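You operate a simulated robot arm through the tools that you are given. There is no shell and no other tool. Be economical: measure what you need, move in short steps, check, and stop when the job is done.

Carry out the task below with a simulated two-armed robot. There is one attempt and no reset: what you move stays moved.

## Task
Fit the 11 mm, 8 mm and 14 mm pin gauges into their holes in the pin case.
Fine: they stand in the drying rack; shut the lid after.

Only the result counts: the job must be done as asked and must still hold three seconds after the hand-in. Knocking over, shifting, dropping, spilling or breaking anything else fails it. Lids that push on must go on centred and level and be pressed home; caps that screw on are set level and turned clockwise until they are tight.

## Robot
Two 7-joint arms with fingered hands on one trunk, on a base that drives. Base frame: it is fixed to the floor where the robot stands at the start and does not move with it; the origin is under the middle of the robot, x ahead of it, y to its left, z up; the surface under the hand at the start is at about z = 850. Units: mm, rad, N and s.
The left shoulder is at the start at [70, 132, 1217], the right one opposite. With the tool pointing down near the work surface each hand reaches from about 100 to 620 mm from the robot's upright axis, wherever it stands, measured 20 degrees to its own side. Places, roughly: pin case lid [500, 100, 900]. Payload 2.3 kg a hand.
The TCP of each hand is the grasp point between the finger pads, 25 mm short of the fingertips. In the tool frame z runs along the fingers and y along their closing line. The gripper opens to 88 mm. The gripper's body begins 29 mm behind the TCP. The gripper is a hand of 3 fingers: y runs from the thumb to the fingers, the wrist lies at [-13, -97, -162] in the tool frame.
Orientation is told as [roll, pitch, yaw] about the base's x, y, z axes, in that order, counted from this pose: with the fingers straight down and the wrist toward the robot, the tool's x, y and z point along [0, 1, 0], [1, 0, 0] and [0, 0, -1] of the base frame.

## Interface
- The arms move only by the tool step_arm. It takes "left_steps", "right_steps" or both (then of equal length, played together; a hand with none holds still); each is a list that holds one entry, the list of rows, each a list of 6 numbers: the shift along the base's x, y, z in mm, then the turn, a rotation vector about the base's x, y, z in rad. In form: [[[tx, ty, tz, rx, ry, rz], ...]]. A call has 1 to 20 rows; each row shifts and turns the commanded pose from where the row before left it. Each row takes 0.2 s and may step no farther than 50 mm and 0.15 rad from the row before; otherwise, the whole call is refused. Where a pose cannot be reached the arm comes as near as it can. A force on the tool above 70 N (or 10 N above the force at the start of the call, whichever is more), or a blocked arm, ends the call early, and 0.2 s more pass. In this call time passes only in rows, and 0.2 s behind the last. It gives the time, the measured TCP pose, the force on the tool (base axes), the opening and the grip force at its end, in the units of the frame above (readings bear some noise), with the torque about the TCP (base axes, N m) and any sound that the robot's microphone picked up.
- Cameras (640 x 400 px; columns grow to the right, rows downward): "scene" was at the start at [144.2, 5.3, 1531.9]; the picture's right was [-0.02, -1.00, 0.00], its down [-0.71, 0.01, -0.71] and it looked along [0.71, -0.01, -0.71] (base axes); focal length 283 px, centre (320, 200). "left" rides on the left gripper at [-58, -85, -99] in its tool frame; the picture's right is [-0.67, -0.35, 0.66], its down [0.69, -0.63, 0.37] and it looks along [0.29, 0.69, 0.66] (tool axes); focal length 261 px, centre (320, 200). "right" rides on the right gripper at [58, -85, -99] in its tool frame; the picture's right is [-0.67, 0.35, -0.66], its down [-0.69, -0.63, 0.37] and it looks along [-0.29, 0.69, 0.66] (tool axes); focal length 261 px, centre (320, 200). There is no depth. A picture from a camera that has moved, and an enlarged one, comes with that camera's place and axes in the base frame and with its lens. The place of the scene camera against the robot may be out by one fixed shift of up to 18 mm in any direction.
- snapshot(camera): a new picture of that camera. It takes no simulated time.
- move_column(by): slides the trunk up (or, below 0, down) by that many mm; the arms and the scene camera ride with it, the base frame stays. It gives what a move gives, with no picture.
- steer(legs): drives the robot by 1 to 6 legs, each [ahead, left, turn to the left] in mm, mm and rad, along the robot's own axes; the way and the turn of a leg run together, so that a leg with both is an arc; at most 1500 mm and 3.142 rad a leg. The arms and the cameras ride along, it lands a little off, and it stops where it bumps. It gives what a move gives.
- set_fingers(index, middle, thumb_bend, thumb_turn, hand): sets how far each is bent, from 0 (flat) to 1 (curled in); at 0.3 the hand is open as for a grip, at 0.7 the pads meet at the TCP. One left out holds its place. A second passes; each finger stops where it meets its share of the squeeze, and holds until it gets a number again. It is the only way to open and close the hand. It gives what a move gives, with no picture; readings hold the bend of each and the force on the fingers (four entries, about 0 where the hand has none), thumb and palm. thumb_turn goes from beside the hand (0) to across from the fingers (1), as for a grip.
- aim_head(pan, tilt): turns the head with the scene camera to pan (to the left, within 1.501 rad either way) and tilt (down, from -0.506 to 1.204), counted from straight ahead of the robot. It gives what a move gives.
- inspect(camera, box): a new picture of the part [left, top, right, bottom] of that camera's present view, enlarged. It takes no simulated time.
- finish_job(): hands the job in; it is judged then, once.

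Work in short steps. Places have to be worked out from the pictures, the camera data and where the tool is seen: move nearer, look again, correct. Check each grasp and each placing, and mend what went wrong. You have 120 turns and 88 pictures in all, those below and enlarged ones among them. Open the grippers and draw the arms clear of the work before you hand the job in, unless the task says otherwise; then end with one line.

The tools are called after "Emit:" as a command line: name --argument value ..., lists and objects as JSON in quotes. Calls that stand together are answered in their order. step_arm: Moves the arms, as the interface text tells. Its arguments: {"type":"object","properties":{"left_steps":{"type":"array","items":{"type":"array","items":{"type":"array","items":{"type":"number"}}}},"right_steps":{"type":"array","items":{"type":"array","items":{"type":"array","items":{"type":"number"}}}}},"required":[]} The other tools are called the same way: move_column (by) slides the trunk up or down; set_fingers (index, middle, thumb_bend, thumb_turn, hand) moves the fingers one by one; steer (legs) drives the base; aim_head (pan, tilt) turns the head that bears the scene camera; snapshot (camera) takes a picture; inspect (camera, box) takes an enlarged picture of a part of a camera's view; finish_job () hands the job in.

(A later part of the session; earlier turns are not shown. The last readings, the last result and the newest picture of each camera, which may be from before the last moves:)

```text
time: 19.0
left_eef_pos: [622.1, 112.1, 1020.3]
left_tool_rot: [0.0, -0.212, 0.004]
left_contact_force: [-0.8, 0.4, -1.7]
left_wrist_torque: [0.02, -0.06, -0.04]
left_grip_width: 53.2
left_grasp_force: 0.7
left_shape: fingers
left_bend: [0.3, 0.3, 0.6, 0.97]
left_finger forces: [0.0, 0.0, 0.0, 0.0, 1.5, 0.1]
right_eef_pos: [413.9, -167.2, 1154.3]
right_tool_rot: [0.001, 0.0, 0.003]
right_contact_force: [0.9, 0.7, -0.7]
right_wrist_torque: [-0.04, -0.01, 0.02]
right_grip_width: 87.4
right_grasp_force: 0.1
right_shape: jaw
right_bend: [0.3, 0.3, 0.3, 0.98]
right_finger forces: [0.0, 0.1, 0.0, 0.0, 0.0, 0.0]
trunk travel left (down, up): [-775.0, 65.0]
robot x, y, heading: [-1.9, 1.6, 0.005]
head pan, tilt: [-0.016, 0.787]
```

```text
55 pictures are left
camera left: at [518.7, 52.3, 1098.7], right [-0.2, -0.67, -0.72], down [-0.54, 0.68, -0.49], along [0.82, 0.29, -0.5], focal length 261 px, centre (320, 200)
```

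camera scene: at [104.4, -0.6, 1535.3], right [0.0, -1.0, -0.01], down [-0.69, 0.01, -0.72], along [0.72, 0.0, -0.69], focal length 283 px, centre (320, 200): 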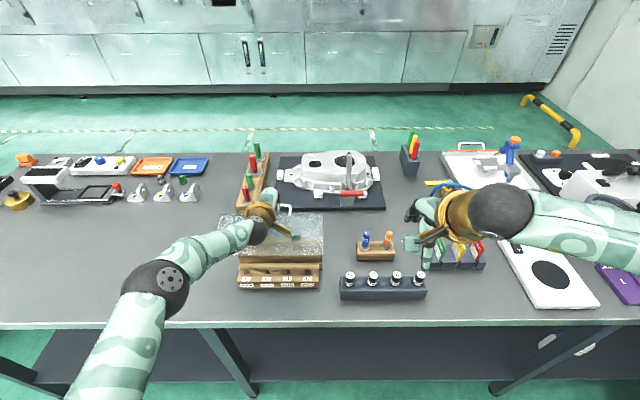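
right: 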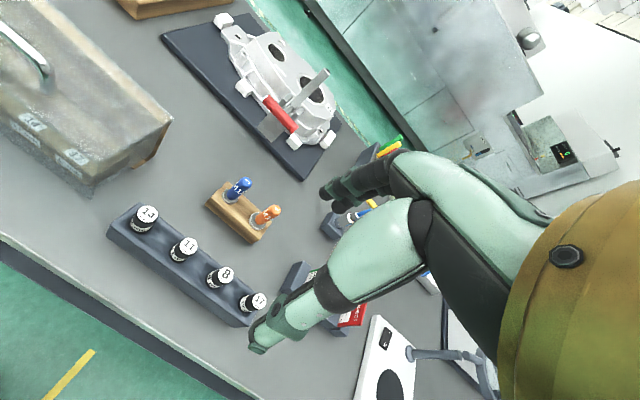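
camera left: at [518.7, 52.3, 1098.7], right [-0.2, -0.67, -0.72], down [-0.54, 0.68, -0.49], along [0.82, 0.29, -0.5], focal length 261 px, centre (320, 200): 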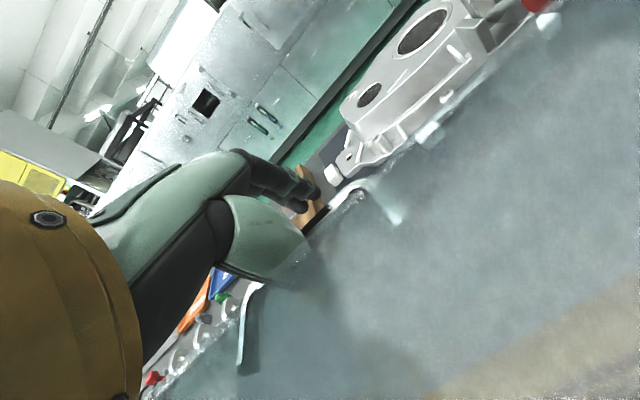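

Small thumb contact (1.5 N). I open the thumb slightly more and withdraw upward with a slight move toward the robot.

Emit:
set_fingers --hand "left" --thumb_bend 0.5

Emit:
step_arm --left_steps '[[[-1, 0, 6, 0, 0, 0], [-1, 0, 6, 0, 0, 0], [-1, 0, 6, 0, 0, 0]]]'

Emit:
inspect --camera "scene" --box '[200, 200, 340, 308]'

```text
time: 20.0
left_eef_pos: [622.4, 110.7, 1020.7]
left_tool_rot: [0.002, -0.212, 0.004]
left_contact_force: [-0.8, -0.4, 0.5]
left_wrist_torque: [-0.02, 0.02, 0.0]
left_grip_width: 62.9
left_grasp_force: 0.6
left_shape: fingers
left_bend: [0.3, 0.3, 0.5, 0.97]
left_finger forces: [0.0, 0.0, 0.0, 0.0, 0.3, 0.1]
right_eef_pos: [414.3, -168.6, 1153.5]
right_tool_rot: [0.002, -0.001, 0.004]
right_contact_force: [0.3, -0.4, -0.3]
right_wrist_torque: [0.03, 0.05, 0.03]
right_grip_width: 87.6
right_grasp_force: 0.0
right_shape: jaw
right_bend: [0.3, 0.3, 0.3, 0.98]
right_finger forces: [0.0, 0.0, 0.1, 0.0, 0.0, 0.0]
trunk travel left (down, up): [-775.0, 65.0]
robot x, y, heading: [2.8, -0.7, 0.005]
head pan, tilt: [-0.016, 0.787]
```

```text
time: 20.8
left_eef_pos: [618.7, 110.8, 1038.0]
left_tool_rot: [0.002, -0.21, 0.003]
left_contact_force: [-1.0, -0.6, -1.2]
left_wrist_torque: [0.0, -0.01, 0.02]
left_grip_width: 64.2
left_grasp_force: 0.7
left_shape: fingers
left_bend: [0.3, 0.3, 0.49, 0.97]
left_finger forces: [0.0, 0.0, 0.0, 0.0, 1.1, 0.0]
right_eef_pos: [415.4, -167.3, 1154.8]
right_tool_rot: [-0.001, 0.002, 0.003]
right_contact_force: [-0.1, -0.2, 0.0]
right_wrist_torque: [-0.01, -0.02, 0.01]
right_grip_width: 87.7
right_grasp_force: 0.1
right_shape: jaw
right_bend: [0.3, 0.3, 0.3, 0.98]
right_finger forces: [0.0, 0.0, 0.0, 0.0, 0.0, 0.0]
trunk travel left (down, up): [-775.0, 65.0]
robot x, y, heading: [-0.6, 3.5, 0.003]
head pan, tilt: [-0.016, 0.787]
```

```text
3.70 times, centred on (270, 254) of scene
camera zoom: at [142.7, 6.3, 1531.9], right [-0.01, -1.0, 0.0], down [-0.71, 0.01, -0.71], along [0.71, -0.01, -0.71], focal length 1049 px, centre (505, 0)
```

zoom: 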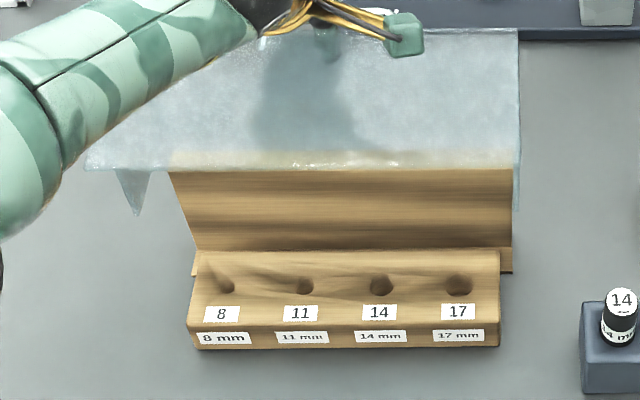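

The lid followed the thumb back a little (now ~118°). I straighten the thumb so it lies parallel to the leaning plate and can slide out.

Emit:
step_arm --left_steps '[[[4, 0, -6, 0, 0, 0], [4, 0, -6, 0, 0, 0]]]'

Emit:
set_fingers --hand "left" --thumb_bend 0.2 --index 0.1 --middle 0.1

Emit:
inspect --camera "scene" --box '[200, 200, 340, 308]'

Emit:
snapshot --camera "left"

```text
time: 21.4
left_eef_pos: [626.8, 111.3, 1026.6]
left_tool_rot: [0.003, -0.211, 0.004]
left_contact_force: [0.0, -0.7, -0.4]
left_wrist_torque: [0.0, 0.06, 0.0]
left_grip_width: 63.8
left_grasp_force: 0.2
left_shape: fingers
left_bend: [0.3, 0.3, 0.5, 0.97]
left_finger forces: [0.0, 0.1, 0.0, 0.1, 0.3, 0.0]
right_eef_pos: [416.0, -167.8, 1153.7]
right_tool_rot: [0.0, 0.001, 0.004]
right_contact_force: [-0.3, 0.2, 0.3]
right_wrist_torque: [-0.01, -0.01, -0.02]
right_grip_width: 87.5
right_grasp_force: 0.0
right_shape: jaw
right_bend: [0.3, 0.3, 0.3, 0.98]
right_finger forces: [0.1, 0.0, 0.0, 0.0, 0.0, 0.0]
trunk travel left (down, up): [-775.0, 65.0]
robot x, y, heading: [-1.9, 1.1, 0.005]
head pan, tilt: [-0.016, 0.787]
```

```text
time: 22.4
left_eef_pos: [626.9, 111.4, 1027.3]
left_tool_rot: [0.003, -0.211, 0.002]
left_contact_force: [-0.9, 0.4, 1.1]
left_wrist_torque: [0.01, 0.02, -0.01]
left_grip_width: 114.5
left_grasp_force: 0.5
left_shape: fingers
left_bend: [0.1, 0.1, 0.2, 0.97]
left_finger forces: [0.1, 0.0, 0.1, 0.0, 0.6, 0.0]
right_eef_pos: [415.9, -167.2, 1155.0]
right_tool_rot: [-0.001, 0.001, 0.003]
right_contact_force: [0.6, 0.0, 0.8]
right_wrist_torque: [0.0, -0.04, -0.02]
right_grip_width: 87.4
right_grasp_force: 0.1
right_shape: jaw
right_bend: [0.3, 0.3, 0.3, 0.98]
right_finger forces: [0.1, 0.0, 0.0, 0.0, 0.1, 0.1]
trunk travel left (down, up): [-775.0, 65.0]
robot x, y, heading: [-2.5, 3.3, 0.007]
head pan, tilt: [-0.016, 0.787]
```

```text
3.70 times, centred on (270, 254) of scene
camera zoom: at [142.5, 6.1, 1532.0], right [-0.01, -1.0, 0.0], down [-0.71, 0.01, -0.71], along [0.71, -0.01, -0.71], focal length 1049 px, centre (505, 0)
```

zoom: 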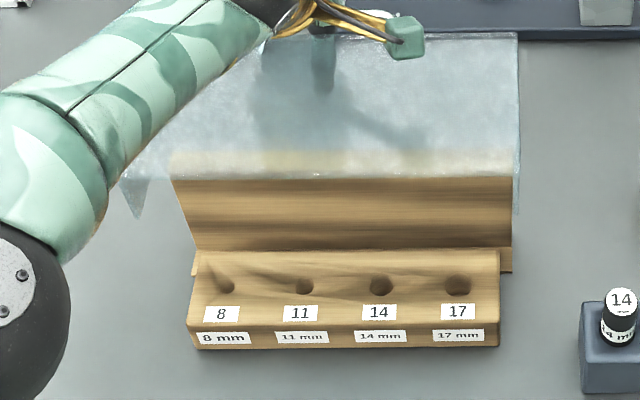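

```text
52 pictures are left
camera left: at [524.2, 52.5, 1104.9], right [-0.2, -0.67, -0.72], down [-0.54, 0.68, -0.49], along [0.82, 0.29, -0.5], focal length 261 px, centre (320, 200)
```

left: 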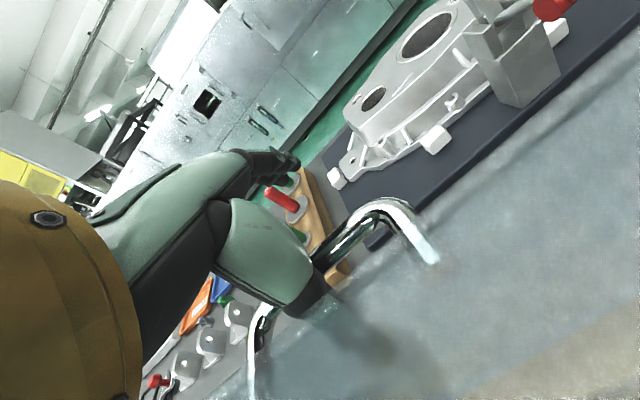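

Thumb is now straight in the gap. I rise straight up and watch.

Emit:
step_arm --left_steps '[[[1, 0, 8, 0, 0, 0], [1, 0, 8, 0, 0, 0], [0, 0, 8, 0, 0, 0]]]'

Emit:
inspect --camera "scene" --box '[200, 180, 340, 308]'

```text
time: 23.2
left_eef_pos: [629.2, 110.4, 1049.9]
left_tool_rot: [0.002, -0.211, 0.003]
left_contact_force: [-0.2, 0.5, -1.3]
left_wrist_torque: [0.0, 0.01, 0.02]
left_grip_width: 115.0
left_grasp_force: 0.3
left_shape: fingers
left_bend: [0.1, 0.1, 0.19, 0.97]
left_finger forces: [0.0, 0.1, 0.0, 0.0, 0.7, 0.1]
right_eef_pos: [414.6, -167.5, 1154.9]
right_tool_rot: [0.001, 0.0, 0.003]
right_contact_force: [0.1, -0.2, 0.4]
right_wrist_torque: [0.0, 0.01, -0.04]
right_grip_width: 87.4
right_grasp_force: 0.2
right_shape: jaw
right_bend: [0.3, 0.3, 0.3, 0.98]
right_finger forces: [0.0, 0.0, 0.0, 0.0, 0.0, 0.0]
trunk travel left (down, up): [-775.0, 65.0]
robot x, y, heading: [-1.6, 2.4, 0.005]
head pan, tilt: [-0.016, 0.787]
```

```text
3.12 times, centred on (270, 244) of scene
camera zoom: at [142.5, 6.2, 1531.9], right [-0.01, -1.0, 0.0], down [-0.71, 0.01, -0.71], along [0.71, -0.01, -0.71], focal length 885 px, centre (476, 62)
```

zoom: 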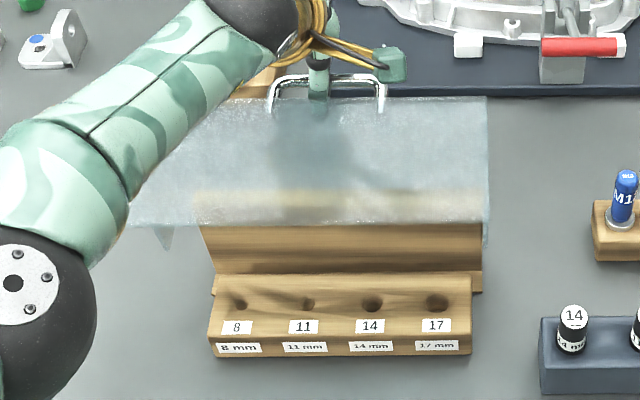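

The lid is near its balance point and drags with the thumb. I'll use the right fist to push the rim (about x 502, z 1075) back past balance while the left thumb still guards the bar.

Emit:
set_fingers --hand "right" --index 0.7 --middle 0.7 --thumb_bend 0.7

Emit:
step_arm --right_steps '[[[0, 45, 0, 0, 0, 0], [0, 45, 0, 0, 0, 0], [0, 45, 0, 0, 0, 0], [5, 45, -15, 0, 0, 0], [0, 15, -45, 0, 0, 0]]]'

Emit:
snapshot --camera "scene"

```text
time: 24.2
left_eef_pos: [627.9, 110.9, 1050.1]
left_tool_rot: [0.003, -0.209, 0.003]
left_contact_force: [-0.3, -0.8, -0.3]
left_wrist_torque: [0.02, 0.05, 0.0]
left_grip_width: 115.2
left_grasp_force: 0.6
left_shape: fingers
left_bend: [0.1, 0.1, 0.19, 0.97]
left_finger forces: [0.0, 0.0, 0.1, 0.1, 0.8, 0.1]
right_eef_pos: [415.5, -167.3, 1154.5]
right_tool_rot: [0.0, 0.0, 0.003]
right_contact_force: [0.4, 0.0, 0.0]
right_wrist_torque: [-0.01, -0.03, 0.01]
right_grip_width: 0.2
right_grasp_force: 0.1
right_shape: fingers
right_bend: [0.7, 0.7, 0.7, 0.98]
right_finger forces: [0.0, 0.0, 0.1, 0.0, 0.0, 0.0]
trunk travel left (down, up): [-775.0, 65.0]
robot x, y, heading: [-3.1, -2.4, 0.005]
head pan, tilt: [-0.016, 0.787]
```

```text
time: 25.4
left_eef_pos: [630.0, 112.4, 1050.7]
left_tool_rot: [0.003, -0.21, 0.004]
left_contact_force: [-1.6, 0.4, 0.2]
left_wrist_torque: [0.05, 0.06, -0.02]
left_grip_width: 115.0
left_grasp_force: 0.3
left_shape: fingers
left_bend: [0.1, 0.1, 0.19, 0.97]
left_finger forces: [0.0, 0.1, 0.0, 0.0, 0.6, 0.1]
right_eef_pos: [421.2, 29.3, 1092.6]
right_tool_rot: [-0.001, 0.002, 0.005]
right_contact_force: [-0.1, -0.3, 0.5]
right_wrist_torque: [0.02, 0.01, 0.02]
right_grip_width: 0.1
right_grasp_force: 0.1
right_shape: fingers
right_bend: [0.7, 0.7, 0.7, 0.98]
right_finger forces: [0.0, 0.0, 0.0, 0.1, 0.0, 0.0]
trunk travel left (down, up): [-775.0, 65.0]
robot x, y, heading: [-3.4, 1.5, 0.001]
head pan, tilt: [-0.016, 0.787]
```

```text
50 pictures are left
camera scene: at [143.7, 6.6, 1531.9], right [-0.01, -1.0, 0.0], down [-0.71, 0.01, -0.71], along [0.71, -0.01, -0.71], focal length 283 px, centre (320, 200)
```

scene: 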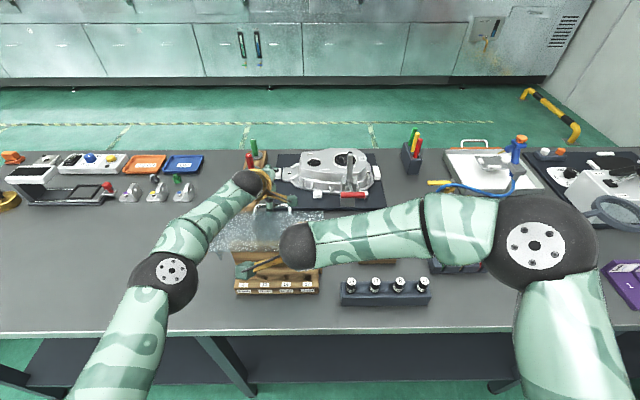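

The right fist is in front of the rim at y≈29. I push slowly forward.

Emit:
step_arm --right_steps '[[[15, 0, 0, 0, 0, 0], [15, 0, 0, 0, 0, 0], [15, 0, 0, 0, 0, 0], [10, 0, 0, 0, 0, 0], [8, 0, 0, 0, 0, 0], [8, 0, 0, 0, 0, 0]]]'

Emit:
snapshot --camera "right"

```text
time: 26.8
left_eef_pos: [629.9, 114.9, 1049.5]
left_tool_rot: [0.006, -0.212, 0.005]
left_contact_force: [18.0, 37.9, -5.1]
left_wrist_torque: [-3.03, 1.08, -3.02]
left_grip_width: 114.8
left_grasp_force: 0.5
left_shape: fingers
left_bend: [0.1, 0.1, 0.19, 0.98]
left_finger forces: [0.1, 0.1, 0.0, 0.0, 0.6, 0.1]
right_eef_pos: [493.3, 26.0, 1094.9]
right_tool_rot: [-0.005, 0.002, -0.002]
right_contact_force: [-19.3, -37.4, 6.2]
right_wrist_torque: [1.9, -1.02, -0.46]
right_grip_width: 0.0
right_grasp_force: 0.0
right_shape: fingers
right_bend: [0.7, 0.7, 0.7, 0.98]
right_finger forces: [0.0, 0.0, 0.0, 0.1, 0.0, 0.0]
trunk travel left (down, up): [-775.0, 65.0]
robot x, y, heading: [-0.5, 3.5, 0.002]
head pan, tilt: [-0.016, 0.787]
```

```text
49 pictures are left
camera right: at [407.6, 84.3, 1193.1], right [0.35, -0.67, 0.66], down [-0.63, -0.69, -0.36], along [0.69, -0.29, -0.66], focal length 261 px, centre (320, 200)
```

right: 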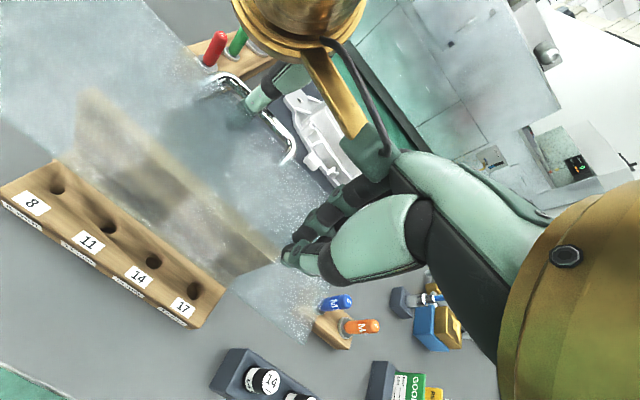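

The right knuckles touch the left hand's camera block. I slide the right hand back and to the right.

Emit:
step_arm --right_steps '[[[-4, -12, 0, 0, 0, 0], [0, -12, 0, 0, 0, 0], [0, -4, 0, 0, 0, 0]]]'

Emit:
snapshot --camera "right"

```text
time: 27.6
left_eef_pos: [628.5, 110.4, 1049.6]
left_tool_rot: [0.002, -0.212, 0.003]
left_contact_force: [-0.7, -0.1, -0.7]
left_wrist_torque: [0.03, 0.02, 0.04]
left_grip_width: 114.8
left_grasp_force: 0.2
left_shape: fingers
left_bend: [0.1, 0.1, 0.19, 0.97]
left_finger forces: [0.0, 0.0, 0.0, 0.0, 0.8, 0.0]
right_eef_pos: [486.0, -0.2, 1094.8]
right_tool_rot: [0.001, 0.001, 0.006]
right_contact_force: [0.0, 0.1, 1.1]
right_wrist_torque: [0.0, 0.03, 0.04]
right_grip_width: 0.0
right_grasp_force: 0.1
right_shape: fingers
right_bend: [0.7, 0.7, 0.7, 0.98]
right_finger forces: [0.0, 0.0, 0.1, 0.0, 0.0, 0.0]
trunk travel left (down, up): [-775.0, 65.0]
robot x, y, heading: [-3.2, -0.0, 0.006]
head pan, tilt: [-0.016, 0.787]
```

```text
48 pictures are left
camera right: at [401.2, 57.2, 1193.8], right [0.35, -0.67, 0.66], down [-0.63, -0.69, -0.37], along [0.7, -0.28, -0.66], focal length 261 px, centre (320, 200)
```

right: 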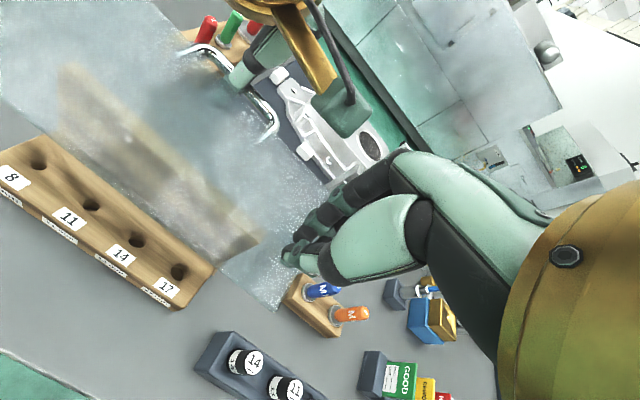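

Clear of the other hand. I push forward in small rows until contact with the rim.

Emit:
step_arm --right_steps '[[[6, 2, 0, 0, 0, 0], [6, 0, 0, 0, 0, 0], [6, 0, 0, 0, 0, 0], [4, 0, 0, 0, 0, 0]]]'

Emit:
inspect --camera "right" --box '[130, 80, 450, 320]'

```text
time: 28.6
left_eef_pos: [629.0, 111.5, 1050.7]
left_tool_rot: [0.003, -0.211, 0.004]
left_contact_force: [-0.4, -0.5, 1.1]
left_wrist_torque: [0.01, -0.02, -0.01]
left_grip_width: 115.1
left_grasp_force: 0.4
left_shape: fingers
left_bend: [0.1, 0.1, 0.19, 0.97]
left_finger forces: [0.0, 0.0, 0.1, 0.1, 0.7, 0.0]
right_eef_pos: [508.9, 3.6, 1094.9]
right_tool_rot: [-0.002, -0.001, 0.004]
right_contact_force: [0.3, 0.5, -0.2]
right_wrist_torque: [-0.02, -0.01, 0.01]
right_grip_width: 0.0
right_grasp_force: 0.0
right_shape: fingers
right_bend: [0.7, 0.7, 0.7, 0.98]
right_finger forces: [0.0, 0.0, 0.0, 0.0, 0.0, 0.0]
trunk travel left (down, up): [-775.0, 65.0]
robot x, y, heading: [-1.4, 0.3, 0.004]
head pan, tilt: [-0.016, 0.787]
```

```text
1.67 times, centred on (290, 200) of right
camera zoom: at [423.6, 59.5, 1194.2], right [0.35, -0.67, 0.66], down [-0.63, -0.69, -0.37], along [0.7, -0.28, -0.66], focal length 434 px, centre (370, 200)
```

zoom: 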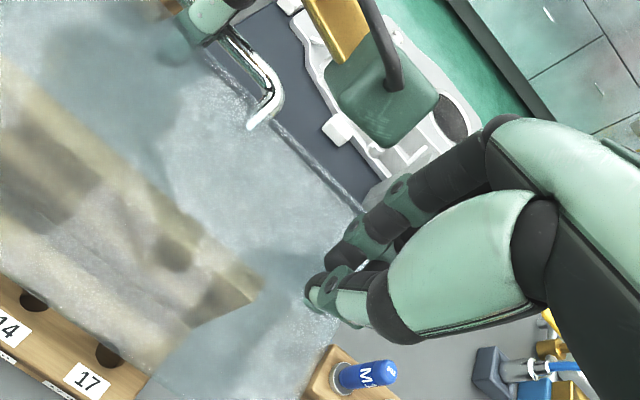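

The fist is above the front panel rather than before its rim (rim is nearer, ~x 485, z 1065). I back off, lower 25 mm and push again.

Emit:
step_arm --right_steps '[[[-30, 0, 0, 0, 0, 0], [-30, 0, 0, 0, 0, 0], [-10, 0, -15, 0, 0, 0], [0, 0, -15, 0, 0, 0], [10, 0, 0, 0, 0, 0], [10, 0, 0, 0, 0, 0], [8, 0, 0, 0, 0, 0]]]'

Emit:
inspect --camera "right" --box '[130, 80, 450, 320]'

```text
time: 30.2
left_eef_pos: [618.8, 111.9, 1057.3]
left_tool_rot: [0.002, -0.226, 0.004]
left_contact_force: [1.3, -0.6, 0.8]
left_wrist_torque: [-0.02, 0.02, 0.0]
left_grip_width: 112.9
left_grasp_force: 0.4
left_shape: fingers
left_bend: [0.1, 0.1, 0.23, 0.98]
left_finger forces: [0.1, 0.0, 0.1, 0.1, 1.0, 0.1]
right_eef_pos: [456.0, 3.5, 1070.2]
right_tool_rot: [0.0, -0.012, 0.006]
right_contact_force: [-19.7, 1.7, 18.6]
right_wrist_torque: [-0.07, 0.26, -0.01]
right_grip_width: 0.0
right_grasp_force: 15.5
right_shape: fingers
right_bend: [0.71, 0.73, 0.66, 0.97]
right_finger forces: [18.5, 11.7, 0.0, 0.0, 0.0, 0.1]
trunk travel left (down, up): [-775.0, 65.0]
robot x, y, heading: [-1.8, 0.7, 0.004]
head pan, tilt: [-0.016, 0.787]
```

```text
1.67 times, centred on (290, 200) of right
camera zoom: at [368.8, 60.4, 1168.6], right [0.34, -0.67, 0.66], down [-0.62, -0.69, -0.37], along [0.7, -0.28, -0.65], focal length 434 px, centre (370, 200)
```

zoom: 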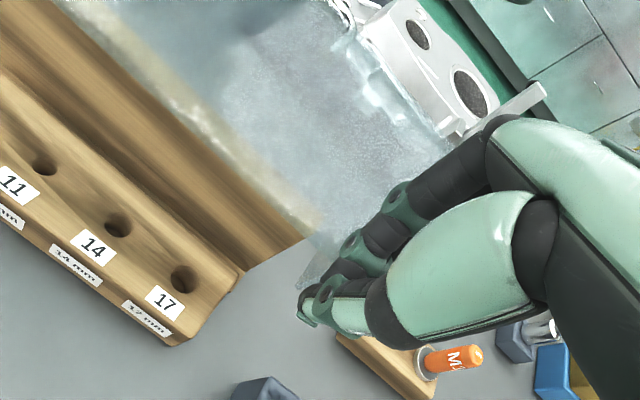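

The fist is now on the rim and the lid is moving open. I push on slightly while raising the left hand out of the handle.

Emit:
step_arm --right_steps '[[[6, 0, 2, 0, 0, 0], [6, 0, 2, 0, 0, 0], [0, 0, 0, 0, 0, 0], [0, 0, 0, 0, 0, 0]]]' --left_steps '[[[0, 0, 8, 0, 0, 0], [0, 0, 8, 0, 0, 0], [0, 0, 8, 0, 0, 0], [0, 0, 8, 0, 0, 0]]]'

Emit:
inspect --camera "right" --box '[130, 0, 450, 240]'

Emit:
snapshot --camera "left"

```text
time: 31.2
left_eef_pos: [616.0, 111.2, 1090.7]
left_tool_rot: [0.0, -0.225, 0.004]
left_contact_force: [5.0, 0.3, -0.3]
left_wrist_torque: [-0.02, -0.21, 0.0]
left_grip_width: 106.9
left_grasp_force: 2.6
left_shape: fingers
left_bend: [0.1, 0.1, 0.29, 0.98]
left_finger forces: [0.0, 0.1, 0.0, 0.0, 4.8, 0.0]
right_eef_pos: [467.2, 4.3, 1074.8]
right_tool_rot: [-0.002, -0.012, 0.004]
right_contact_force: [-25.8, 3.3, 21.6]
right_wrist_torque: [0.01, 0.4, 0.01]
right_grip_width: 0.1
right_grasp_force: 20.1
right_shape: fingers
right_bend: [0.72, 0.73, 0.65, 0.97]
right_finger forces: [26.0, 13.2, 0.1, 0.0, 0.0, 0.0]
trunk travel left (down, up): [-775.0, 65.0]
robot x, y, heading: [-1.8, 0.7, 0.009]
head pan, tilt: [-0.016, 0.787]
```

```text
1.67 times, centred on (290, 120) of right
camera zoom: at [379.6, 60.8, 1173.5], right [0.34, -0.67, 0.66], down [-0.62, -0.69, -0.37], along [0.7, -0.28, -0.65], focal length 434 px, centre (370, 333)
```

zoom: 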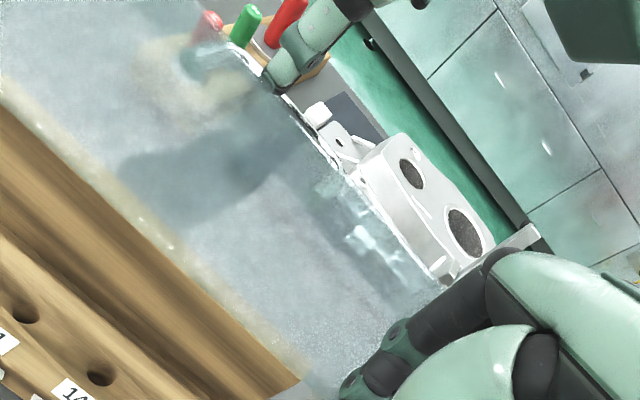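

```text
44 pictures are left
camera left: at [512.0, 53.3, 1167.8], right [-0.19, -0.67, -0.72], down [-0.54, 0.68, -0.5], along [0.82, 0.29, -0.49], focal length 261 px, centre (320, 200)
```

left: 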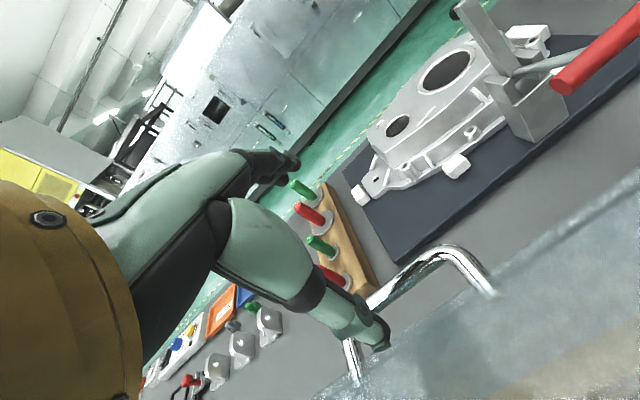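

The left thumb tip now blocks the plate from outside; I raise the left hand clear.

Emit:
step_arm --left_steps '[[[0, 0, 12, 0, 0, 0], [0, 0, 12, 0, 0, 0], [0, 0, 15, 0, 0, 0], [0, 0, 15, 0, 0, 0]]]'

Emit:
snapshot --camera "left"

```text
time: 32.2
left_eef_pos: [615.2, 113.3, 1145.6]
left_tool_rot: [-0.003, -0.223, 0.005]
left_contact_force: [0.4, 0.4, 0.0]
left_wrist_torque: [0.03, -0.04, -0.01]
left_grip_width: 114.3
left_grasp_force: 0.2
left_shape: fingers
left_bend: [0.1, 0.1, 0.2, 0.98]
left_finger forces: [0.1, 0.0, 0.1, 0.0, 0.1, 0.0]
right_eef_pos: [464.7, 4.4, 1075.0]
right_tool_rot: [-0.003, -0.013, 0.004]
right_contact_force: [-20.8, 3.6, 22.6]
right_wrist_torque: [-0.04, 0.33, 0.04]
right_grip_width: 0.2
right_grasp_force: 18.8
right_shape: fingers
right_bend: [0.72, 0.73, 0.65, 0.97]
right_finger forces: [23.4, 13.4, 0.1, 0.1, 0.0, 0.0]
trunk travel left (down, up): [-775.0, 65.0]
robot x, y, heading: [3.6, -0.9, 0.002]
head pan, tilt: [-0.016, 0.787]
```

```text
43 pictures are left
camera left: at [511.0, 54.9, 1222.2], right [-0.19, -0.67, -0.72], down [-0.54, 0.68, -0.5], along [0.82, 0.29, -0.49], focal length 261 px, centre (320, 200)
```

left: 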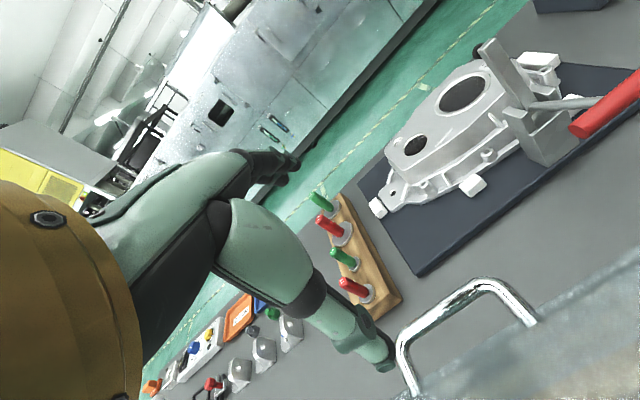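

Left is free of the handle. The right hand's firm steady load suggests the lid is at its stop; I ease the right hand back a little and see if the lid follows.

Emit:
step_arm --right_steps '[[[-4, 0, 0, 0, 0, 0], [-4, 0, 0, 0, 0, 0], [-4, 0, 0, 0, 0, 0]]]'

Emit:
inspect --camera "right" --box '[130, 80, 450, 320]'

```text
time: 33.0
left_eef_pos: [619.5, 115.0, 1142.1]
left_tool_rot: [0.0, -0.22, 0.004]
left_contact_force: [0.2, 0.2, 0.0]
left_wrist_torque: [0.01, 0.03, 0.0]
left_grip_width: 114.2
left_grasp_force: 0.1
left_shape: fingers
left_bend: [0.1, 0.1, 0.2, 0.98]
left_finger forces: [0.0, 0.0, 0.1, 0.0, 0.1, 0.0]
right_eef_pos: [457.7, 3.1, 1073.2]
right_tool_rot: [-0.001, -0.009, 0.004]
right_contact_force: [-15.4, 4.2, 14.1]
right_wrist_torque: [-0.01, 0.24, 0.01]
right_grip_width: 0.1
right_grasp_force: 11.8
right_shape: fingers
right_bend: [0.72, 0.73, 0.66, 0.97]
right_finger forces: [13.7, 9.6, 0.0, 0.1, 0.0, 0.0]
trunk travel left (down, up): [-775.0, 65.0]
robot x, y, heading: [-1.2, 0.6, 0.001]
head pan, tilt: [-0.016, 0.787]
```

```text
1.67 times, centred on (290, 200) of right
camera zoom: at [372.5, 60.5, 1171.2], right [0.34, -0.67, 0.66], down [-0.62, -0.69, -0.37], along [0.7, -0.28, -0.65], focal length 434 px, centre (370, 200)
```

zoom: 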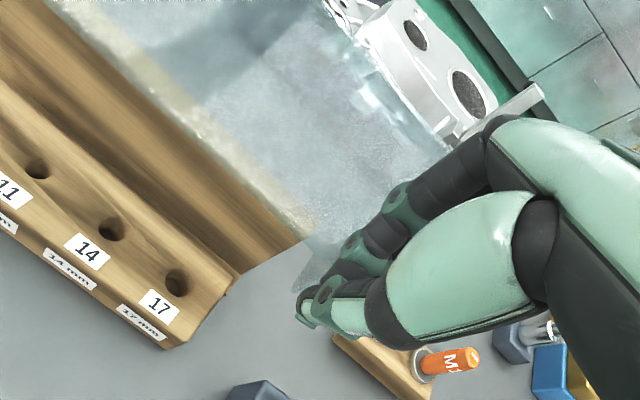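

Load falls elastically as I back off, as against a stop. I back off further.

Emit:
step_arm --right_steps '[[[-6, 0, 0, 0, 0, 0], [-6, 0, 0, 0, 0, 0], [-6, 0, 0, 0, 0, 0], [-6, 0, 0, 0, 0, 0]]]'

Emit:
inspect --camera "right" --box '[130, 80, 450, 320]'

```text
time: 34.0
left_eef_pos: [628.6, 111.7, 1136.8]
left_tool_rot: [0.002, -0.211, 0.004]
left_contact_force: [0.7, 0.3, 0.0]
left_wrist_torque: [0.0, -0.01, -0.04]
left_grip_width: 114.1
left_grasp_force: 0.0
left_shape: fingers
left_bend: [0.1, 0.1, 0.2, 0.98]
left_finger forces: [0.0, 0.1, 0.0, 0.1, 0.1, 0.0]
right_eef_pos: [442.8, 1.1, 1070.4]
right_tool_rot: [0.003, -0.003, 0.004]
right_contact_force: [-2.5, 0.2, 1.4]
right_wrist_torque: [-0.02, 0.06, 0.05]
right_grip_width: 0.0
right_grasp_force: 2.4
right_shape: fingers
right_bend: [0.7, 0.71, 0.69, 0.97]
right_finger forces: [1.7, 2.1, 0.0, 0.0, 0.0, 0.0]
trunk travel left (down, up): [-775.0, 65.0]
robot x, y, heading: [-3.2, 3.7, 0.007]
head pan, tilt: [-0.016, 0.787]
```

```text
1.67 times, centred on (290, 200) of right
camera zoom: at [357.6, 57.8, 1168.4], right [0.35, -0.67, 0.66], down [-0.63, -0.69, -0.37], along [0.7, -0.28, -0.66], focal length 434 px, centre (370, 200)
```

zoom: 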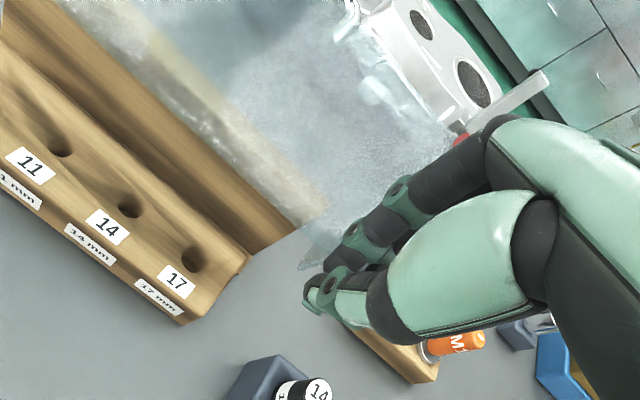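

The earlier push was aimed straight at the hinge line (no opening torque); the fingertip sits too high on the rim. I slide the fist lower along the rim, then push forward and up.

Emit:
step_arm --right_steps '[[[0, 0, -6, 0, 0, 0], [0, 0, -6, 0, 0, 0], [0, 0, -6, 0, 0, 0], [0, 0, -6, 0, 0, 0], [6, 0, 3, 0, 0, 0], [6, 0, 3, 0, 0, 0]]]'

Emit:
inspect --camera "right" --box '[130, 80, 450, 320]'

```text
time: 35.4
left_eef_pos: [631.2, 112.8, 1134.7]
left_tool_rot: [0.002, -0.209, 0.003]
left_contact_force: [0.3, 0.7, 0.5]
left_wrist_torque: [0.0, -0.02, 0.01]
left_grip_width: 114.0
left_grasp_force: 0.1
left_shape: fingers
left_bend: [0.1, 0.1, 0.2, 0.98]
left_finger forces: [0.0, 0.0, 0.1, 0.1, 0.0, 0.0]
right_eef_pos: [457.4, 1.7, 1048.5]
right_tool_rot: [-0.003, 0.003, 0.003]
right_contact_force: [0.4, -0.3, -0.6]
right_wrist_torque: [0.01, -0.01, 0.0]
right_grip_width: 0.0
right_grasp_force: 0.2
right_shape: fingers
right_bend: [0.7, 0.7, 0.7, 0.97]
right_finger forces: [0.0, 0.1, 0.0, 0.0, 0.0, 0.0]
trunk travel left (down, up): [-775.0, 65.0]
robot x, y, heading: [-3.7, -1.7, 0.002]
head pan, tilt: [-0.016, 0.787]
```

```text
1.67 times, centred on (290, 200) of right
camera zoom: at [372.3, 58.8, 1148.0], right [0.35, -0.67, 0.66], down [-0.63, -0.69, -0.36], along [0.69, -0.28, -0.66], focal length 434 px, centre (370, 200)
```

zoom: 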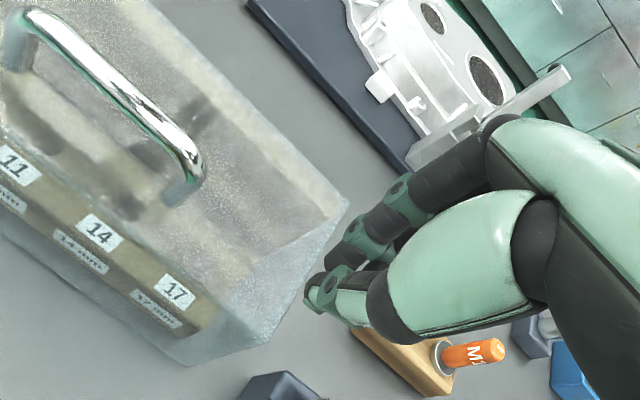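

The lid fell shut harmlessly. New plan: drive the base ~60 mm nearer so the left hand can keep a favourable tilt at the stop and slide its thumb out. First both hands back and up.

Emit:
step_arm --left_steps '[[[-30, 0, 0, 0, 0.05, 0], [-30, 0, 0, 0, 0.05, 0], [-30, 0, 0, 0, 0.06, 0], [-30, 0, 0, 0, 0.05, 0], [-30, -1, 0, 0, 0, 0], [-30, -2, 0, 0, 0, 0]]]' --right_steps '[[[-25, 0, 20, 0, 0, 0], [0, -30, 30, 0, 0, 0], [0, -40, 25, 0, 0, 0], [0, -45, 15, 0, 0, 0], [0, -45, 10, 0, 0, 0], [0, -20, 0, 0, 0, 0]]]'

Emit:
steer --legs '[[60, 0, 0]]'

Emit:
snapshot --camera "left"

```text
time: 36.8
left_eef_pos: [449.5, 108.3, 1137.0]
left_tool_rot: [0.003, -0.001, 0.003]
left_contact_force: [-0.1, 0.1, 0.6]
left_wrist_torque: [0.04, -0.01, 0.02]
left_grip_width: 114.6
left_grasp_force: 0.0
left_shape: fingers
left_bend: [0.1, 0.1, 0.2, 0.98]
left_finger forces: [0.0, 0.0, 0.1, 0.1, 0.0, 0.1]
right_eef_pos: [428.4, -178.5, 1150.3]
right_tool_rot: [0.001, -0.001, 0.003]
right_contact_force: [0.1, 0.1, 0.4]
right_wrist_torque: [0.01, 0.02, -0.01]
right_grip_width: 0.2
right_grasp_force: 0.0
right_shape: fingers
right_bend: [0.7, 0.7, 0.7, 0.97]
right_finger forces: [0.0, 0.1, 0.0, 0.1, 0.1, 0.0]
trunk travel left (down, up): [-775.0, 65.0]
robot x, y, heading: [-3.0, -0.1, 0.001]
head pan, tilt: [-0.016, 0.787]
```

```text
time: 37.8
left_eef_pos: [501.4, 109.9, 1139.6]
left_tool_rot: [0.001, -0.01, 0.004]
left_contact_force: [0.3, 0.2, 0.2]
left_wrist_torque: [0.0, -0.05, -0.01]
left_grip_width: 114.4
left_grasp_force: 0.1
left_shape: fingers
left_bend: [0.1, 0.1, 0.2, 0.98]
left_finger forces: [0.0, 0.1, 0.0, 0.0, 0.1, 0.0]
right_eef_pos: [480.7, -177.2, 1152.6]
right_tool_rot: [0.0, -0.009, 0.002]
right_contact_force: [-0.9, -0.6, 0.5]
right_wrist_torque: [0.04, -0.02, -0.02]
right_grip_width: 0.0
right_grasp_force: 0.1
right_shape: fingers
right_bend: [0.7, 0.7, 0.7, 0.97]
right_finger forces: [0.0, 0.0, 0.0, 0.1, 0.0, 0.0]
trunk travel left (down, up): [-775.0, 65.0]
robot x, y, heading: [59.7, 4.2, 0.002]
head pan, tilt: [-0.016, 0.787]
```

```text
39 pictures are left
camera left: at [417.0, 50.9, 1237.9], right [-0.34, -0.67, -0.66], down [-0.63, 0.68, -0.37], along [0.7, 0.29, -0.65], focal length 261 px, centre (320, 200)
```

left: 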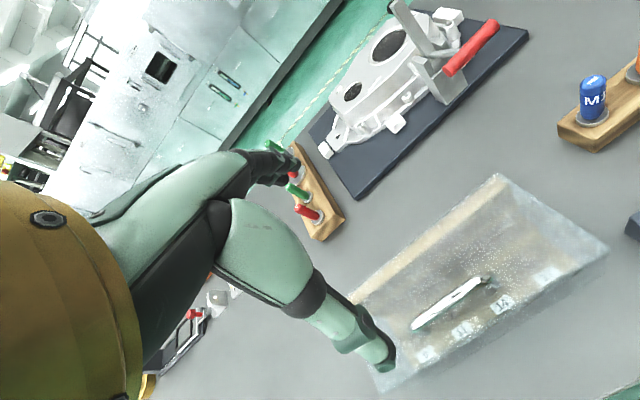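

Drove 60 mm with no bump; case unchanged. I open the left hand, descend over the handle again to z 980 and close.

Emit:
set_fingers --hand "left" --index 0.3 --middle 0.3 --thumb_bend 0.3

Emit:
step_arm --left_steps '[[[-10, -2, -30, 0, 0, 0], [-6, -1, -40, 0, 0, 0], [0, 0, -40, 0, 0, 0], [0, 0, -35, 0, 0, 0], [0, 0, -14, 0, 0, 0]]]'

Emit:
set_fingers --hand "left" --index 0.75 --middle 0.75 --thumb_bend 0.75

Emit:
inspect --camera "left" --box '[220, 140, 440, 320]'

```text
time: 38.8
left_eef_pos: [511.0, 110.3, 1135.7]
left_tool_rot: [0.002, 0.0, 0.006]
left_contact_force: [0.9, 0.3, -0.1]
left_wrist_torque: [-0.02, 0.02, 0.03]
left_grip_width: 85.4
left_grasp_force: 0.0
left_shape: fingers
left_bend: [0.3, 0.3, 0.3, 0.98]
left_finger forces: [0.0, 0.1, 0.0, 0.0, 0.1, 0.1]
right_eef_pos: [489.5, -177.9, 1149.4]
right_tool_rot: [0.002, 0.0, 0.002]
right_contact_force: [-0.5, 0.5, -0.3]
right_wrist_torque: [0.02, -0.01, -0.02]
right_grip_width: 0.2
right_grasp_force: 0.1
right_shape: fingers
right_bend: [0.7, 0.7, 0.7, 0.97]
right_finger forces: [0.1, 0.1, 0.0, 0.0, 0.0, 0.0]
trunk travel left (down, up): [-775.0, 65.0]
robot x, y, heading: [59.7, -1.8, 0.004]
head pan, tilt: [-0.016, 0.787]
```

```text
time: 40.0
left_eef_pos: [492.3, 108.1, 979.3]
left_tool_rot: [0.001, -0.007, 0.003]
left_contact_force: [0.8, 0.7, 5.4]
left_wrist_torque: [0.04, -0.32, 0.02]
left_grip_width: 85.5
left_grasp_force: 2.4
left_shape: fingers
left_bend: [0.3, 0.3, 0.3, 0.98]
left_finger forces: [0.0, 5.4, 0.0, 0.0, 0.0, 0.0]
right_eef_pos: [486.8, -177.1, 1152.3]
right_tool_rot: [0.001, -0.002, 0.002]
right_contact_force: [-0.9, -0.9, -0.8]
right_wrist_torque: [0.01, -0.02, -0.02]
right_grip_width: 0.2
right_grasp_force: 0.0
right_shape: fingers
right_bend: [0.7, 0.7, 0.7, 0.97]
right_finger forces: [0.0, 0.0, 0.0, 0.1, 0.0, 0.0]
trunk travel left (down, up): [-775.0, 65.0]
robot x, y, heading: [57.9, -1.4, -0.001]
head pan, tilt: [-0.016, 0.787]
```

```text
time: 41.0
left_eef_pos: [486.9, 106.9, 980.9]
left_tool_rot: [0.004, -0.007, 0.004]
left_contact_force: [-10.0, 1.2, 23.8]
left_wrist_torque: [-0.2, 0.44, -0.08]
left_grip_width: 0.1
left_grasp_force: 13.5
left_shape: fingers
left_bend: [0.75, 0.75, 0.72, 0.97]
left_finger forces: [0.0, 0.0, 0.0, 0.1, 27.6, 0.0]
right_eef_pos: [481.5, -176.6, 1153.2]
right_tool_rot: [0.002, -0.009, 0.005]
right_contact_force: [-1.3, 0.5, 0.0]
right_wrist_torque: [-0.03, 0.02, -0.01]
right_grip_width: 0.1
right_grasp_force: 0.1
right_shape: fingers
right_bend: [0.7, 0.7, 0.7, 0.97]
right_finger forces: [0.0, 0.0, 0.0, 0.0, 0.0, 0.1]
trunk travel left (down, up): [-775.0, 65.0]
robot x, y, heading: [62.4, -2.2, 0.006]
head pan, tilt: [-0.016, 0.787]
```

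```text
2.22 times, centred on (330, 230) of left
camera zoom: at [402.1, 48.1, 1078.5], right [-0.34, -0.67, -0.66], down [-0.63, 0.68, -0.37], along [0.7, 0.29, -0.65], focal length 579 px, centre (298, 133)
```

zoom: 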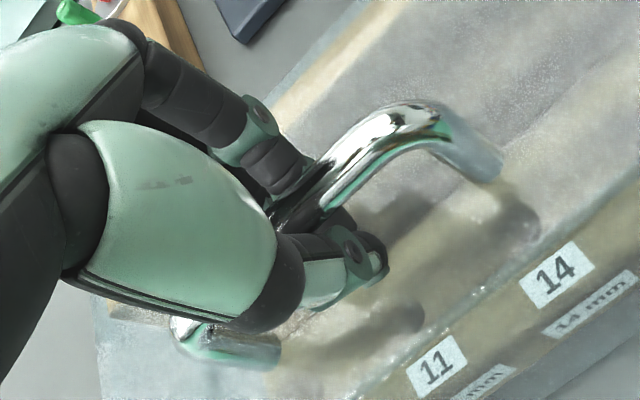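

Caged again. For more margin on tilt at the far end I release, rise, drive another 50 mm, and re-grip.

Emit:
set_fingers --hand "left" --index 0.3 --middle 0.3 --thumb_bend 0.3

Emit:
step_arm --left_steps '[[[0, 0, 30, 0, 0, 0], [0, 0, 40, 0, 0, 0], [0, 0, 40, 0, 0, 0]]]'

Emit:
steer --legs '[[50, 0, 0]]'

```text
time: 42.0
left_eef_pos: [493.8, 105.8, 981.1]
left_tool_rot: [0.003, -0.014, 0.005]
left_contact_force: [16.5, -0.6, 57.0]
left_wrist_torque: [-0.38, 1.05, 0.12]
left_grip_width: 56.1
left_grasp_force: 28.7
left_shape: fingers
left_bend: [0.3, 0.3, 0.54, 0.98]
left_finger forces: [0.0, 0.1, 0.0, 0.1, 56.8, 0.1]
right_eef_pos: [485.2, -179.8, 1151.9]
right_tool_rot: [0.004, -0.003, 0.003]
right_contact_force: [-0.7, 0.7, -0.3]
right_wrist_torque: [-0.03, 0.0, 0.01]
right_grip_width: 0.0
right_grasp_force: 0.1
right_shape: fingers
right_bend: [0.7, 0.7, 0.7, 0.97]
right_finger forces: [0.1, 0.0, 0.0, 0.1, 0.0, 0.0]
trunk travel left (down, up): [-775.0, 65.0]
robot x, y, heading: [58.7, 2.6, 0.004]
head pan, tilt: [-0.016, 0.787]
```

```text
time: 42.8
left_eef_pos: [492.5, 109.1, 1089.5]
left_tool_rot: [0.003, -0.002, 0.004]
left_contact_force: [-0.2, 0.6, -0.3]
left_wrist_torque: [0.01, 0.03, -0.06]
left_grip_width: 84.5
left_grasp_force: 0.0
left_shape: fingers
left_bend: [0.3, 0.3, 0.3, 0.98]
left_finger forces: [0.1, 0.0, 0.0, 0.1, 0.0, 0.1]
right_eef_pos: [487.9, -178.3, 1149.2]
right_tool_rot: [0.001, -0.003, 0.003]
right_contact_force: [-0.6, 0.6, 0.1]
right_wrist_torque: [-0.01, 0.01, -0.05]
right_grip_width: 0.0
right_grasp_force: 0.1
right_shape: fingers
right_bend: [0.7, 0.7, 0.7, 0.97]
right_finger forces: [0.0, 0.0, 0.0, 0.1, 0.0, 0.1]
trunk travel left (down, up): [-775.0, 65.0]
robot x, y, heading: [56.7, -1.2, 0.005]
head pan, tilt: [-0.016, 0.787]
```

```text
time: 43.7
left_eef_pos: [536.6, 108.9, 1092.6]
left_tool_rot: [0.001, -0.01, 0.005]
left_contact_force: [-0.3, 1.2, 0.7]
left_wrist_torque: [0.01, -0.06, -0.02]
left_grip_width: 84.6
left_grasp_force: 0.0
left_shape: fingers
left_bend: [0.3, 0.3, 0.3, 0.98]
left_finger forces: [0.0, 0.0, 0.0, 0.1, 0.0, 0.0]
right_eef_pos: [531.2, -176.4, 1152.1]
right_tool_rot: [0.0, -0.006, 0.003]
right_contact_force: [-0.4, -0.5, 0.1]
right_wrist_torque: [-0.04, -0.03, -0.01]
right_grip_width: 0.3
right_grasp_force: 0.0
right_shape: fingers
right_bend: [0.7, 0.7, 0.7, 0.97]
right_finger forces: [0.0, 0.0, 0.0, 0.1, 0.0, 0.0]
trunk travel left (down, up): [-775.0, 65.0]
robot x, y, heading: [105.8, -0.2, 0.008]
head pan, tilt: [-0.016, 0.787]
```

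No bump. I return over the handle, descend to z≈985 and close.

Emit:
step_arm --left_steps '[[[-28, -1, 0, 0, 0, 0], [-26, -2, 0, 0, 0, 0], [0, 0, -40, 0, 0, 0], [0, 0, -40, 0, 0, 0], [0, 0, 0, 0, 0, 0]]]'

Emit:
snapshot --camera "left"

```text
time: 44.9
left_eef_pos: [487.9, 105.0, 1006.9]
left_tool_rot: [0.001, -0.003, 0.004]
left_contact_force: [-0.5, 0.5, 1.1]
left_wrist_torque: [0.0, -0.02, 0.02]
left_grip_width: 84.6
left_grasp_force: 0.1
left_shape: fingers
left_bend: [0.3, 0.3, 0.3, 0.98]
left_finger forces: [0.0, 0.0, 0.1, 0.0, 0.0, 0.1]
right_eef_pos: [537.4, -176.8, 1150.1]
right_tool_rot: [0.0, -0.002, 0.005]
right_contact_force: [-0.6, -0.2, -0.5]
right_wrist_torque: [0.04, -0.01, 0.02]
right_grip_width: 0.0
right_grasp_force: 0.0
right_shape: fingers
right_bend: [0.7, 0.7, 0.7, 0.97]
right_finger forces: [0.0, 0.1, 0.0, 0.0, 0.0, 0.1]
trunk travel left (down, up): [-775.0, 65.0]
robot x, y, heading: [110.0, 3.4, 0.007]
head pan, tilt: [-0.016, 0.787]
```

```text
37 pictures are left
camera left: at [403.8, 46.4, 1104.4], right [-0.34, -0.67, -0.66], down [-0.63, 0.68, -0.37], along [0.7, 0.29, -0.66], focal length 261 px, centre (320, 200)
```

left: 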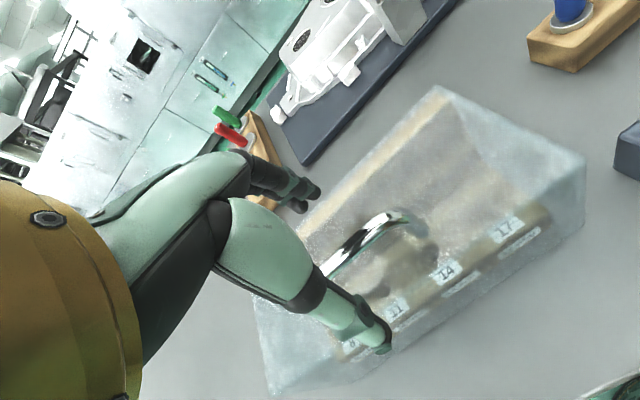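

Handle lies between fingers. Down 23 mm, close, and lift through the first 50° with the tilted arc.

Emit:
step_arm --left_steps '[[[0, 0, -12, 0, 0, 0], [0, 0, -11, 0, 0, 0], [0, 0, 0, 0, 0, 0]]]'

Emit:
set_fingers --hand "left" --index 0.73 --middle 0.73 --thumb_bend 0.73

Emit:
step_arm --left_steps '[[[1.5, 0, 5, 0, 0, 0], [2.5, 0, 6, 0, 0, 0], [4.6, 0, 5.4, 0, 0.05, 0], [4.6, 0, 5.4, 0, 0.05, 0], [4.6, 0, 5.4, 0, 0.05, 0], [4.6, 0, 5.4, 0, 0.05, 0], [6, 0, 3.8, 0, 0.0375, 0], [6, 0, 3.8, 0, 0.0375, 0], [6, 0, 3.8, 0, 0.0375, 0], [6, 0, 3.8, 0, 0.0375, 0]]]'

Emit:
snapshot --camera "left"

```text
time: 45.7
left_eef_pos: [488.5, 105.5, 984.9]
left_tool_rot: [0.002, -0.002, 0.003]
left_contact_force: [0.7, 0.2, -0.3]
left_wrist_torque: [0.01, 0.0, -0.01]
left_grip_width: 84.5
left_grasp_force: 0.0
left_shape: fingers
left_bend: [0.3, 0.3, 0.3, 0.98]
left_finger forces: [0.1, 0.0, 0.1, 0.0, 0.1, 0.0]
right_eef_pos: [538.2, -176.8, 1149.4]
right_tool_rot: [-0.001, 0.0, 0.004]
right_contact_force: [-0.3, 0.6, -0.3]
right_wrist_torque: [0.01, -0.02, -0.01]
right_grip_width: 0.0
right_grasp_force: 0.0
right_shape: fingers
right_bend: [0.7, 0.7, 0.7, 0.97]
right_finger forces: [0.0, 0.0, 0.0, 0.0, 0.0, 0.0]
trunk travel left (down, up): [-775.0, 65.0]
robot x, y, heading: [107.7, 1.7, 0.004]
head pan, tilt: [-0.016, 0.787]
```

```text
time: 46.7
left_eef_pos: [487.3, 105.0, 984.9]
left_tool_rot: [0.001, -0.003, 0.002]
left_contact_force: [-4.9, 0.8, 0.4]
left_wrist_torque: [0.01, 0.0, -0.03]
left_grip_width: 0.1
left_grasp_force: 2.3
left_shape: fingers
left_bend: [0.73, 0.73, 0.7, 0.98]
left_finger forces: [0.0, 0.0, 0.0, 0.0, 4.6, 0.1]
right_eef_pos: [536.9, -175.7, 1151.4]
right_tool_rot: [0.001, -0.003, 0.003]
right_contact_force: [-0.9, -0.1, -0.5]
right_wrist_torque: [0.01, 0.02, 0.01]
right_grip_width: 0.1
right_grasp_force: 0.1
right_shape: fingers
right_bend: [0.7, 0.7, 0.7, 0.97]
right_finger forces: [0.1, 0.0, 0.1, 0.0, 0.0, 0.1]
trunk travel left (down, up): [-775.0, 65.0]
robot x, y, heading: [108.7, 1.7, 0.008]
head pan, tilt: [-0.016, 0.787]
```

```text
time: 48.9
left_eef_pos: [536.4, 108.1, 1032.1]
left_tool_rot: [-0.008, 0.351, 0.01]
left_contact_force: [-2.6, -1.5, -0.3]
left_wrist_torque: [0.03, 0.02, -0.01]
left_grip_width: 0.0
left_grasp_force: 0.5
left_shape: fingers
left_bend: [0.73, 0.73, 0.71, 0.97]
left_finger forces: [0.0, 0.0, 0.0, 0.0, 2.1, 0.1]
right_eef_pos: [538.1, -177.2, 1149.0]
right_tool_rot: [0.001, 0.0, 0.004]
right_contact_force: [-0.9, 1.0, 0.8]
right_wrist_torque: [-0.01, 0.01, -0.01]
right_grip_width: 0.2
right_grasp_force: 0.1
right_shape: fingers
right_bend: [0.7, 0.7, 0.7, 0.97]
right_finger forces: [0.1, 0.1, 0.0, 0.0, 0.1, 0.0]
trunk travel left (down, up): [-775.0, 65.0]
robot x, y, heading: [107.0, -0.3, 0.008]
head pan, tilt: [-0.016, 0.787]
```

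```text
36 pictures are left
camera left: at [492.2, 48.6, 1155.7], right [-0.54, -0.68, -0.49], down [-0.73, 0.67, -0.13], along [0.42, 0.28, -0.86], focal length 261 px, centre (320, 200)
```

left: 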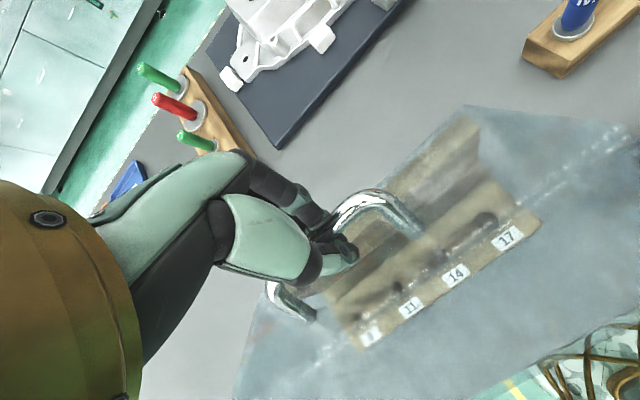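

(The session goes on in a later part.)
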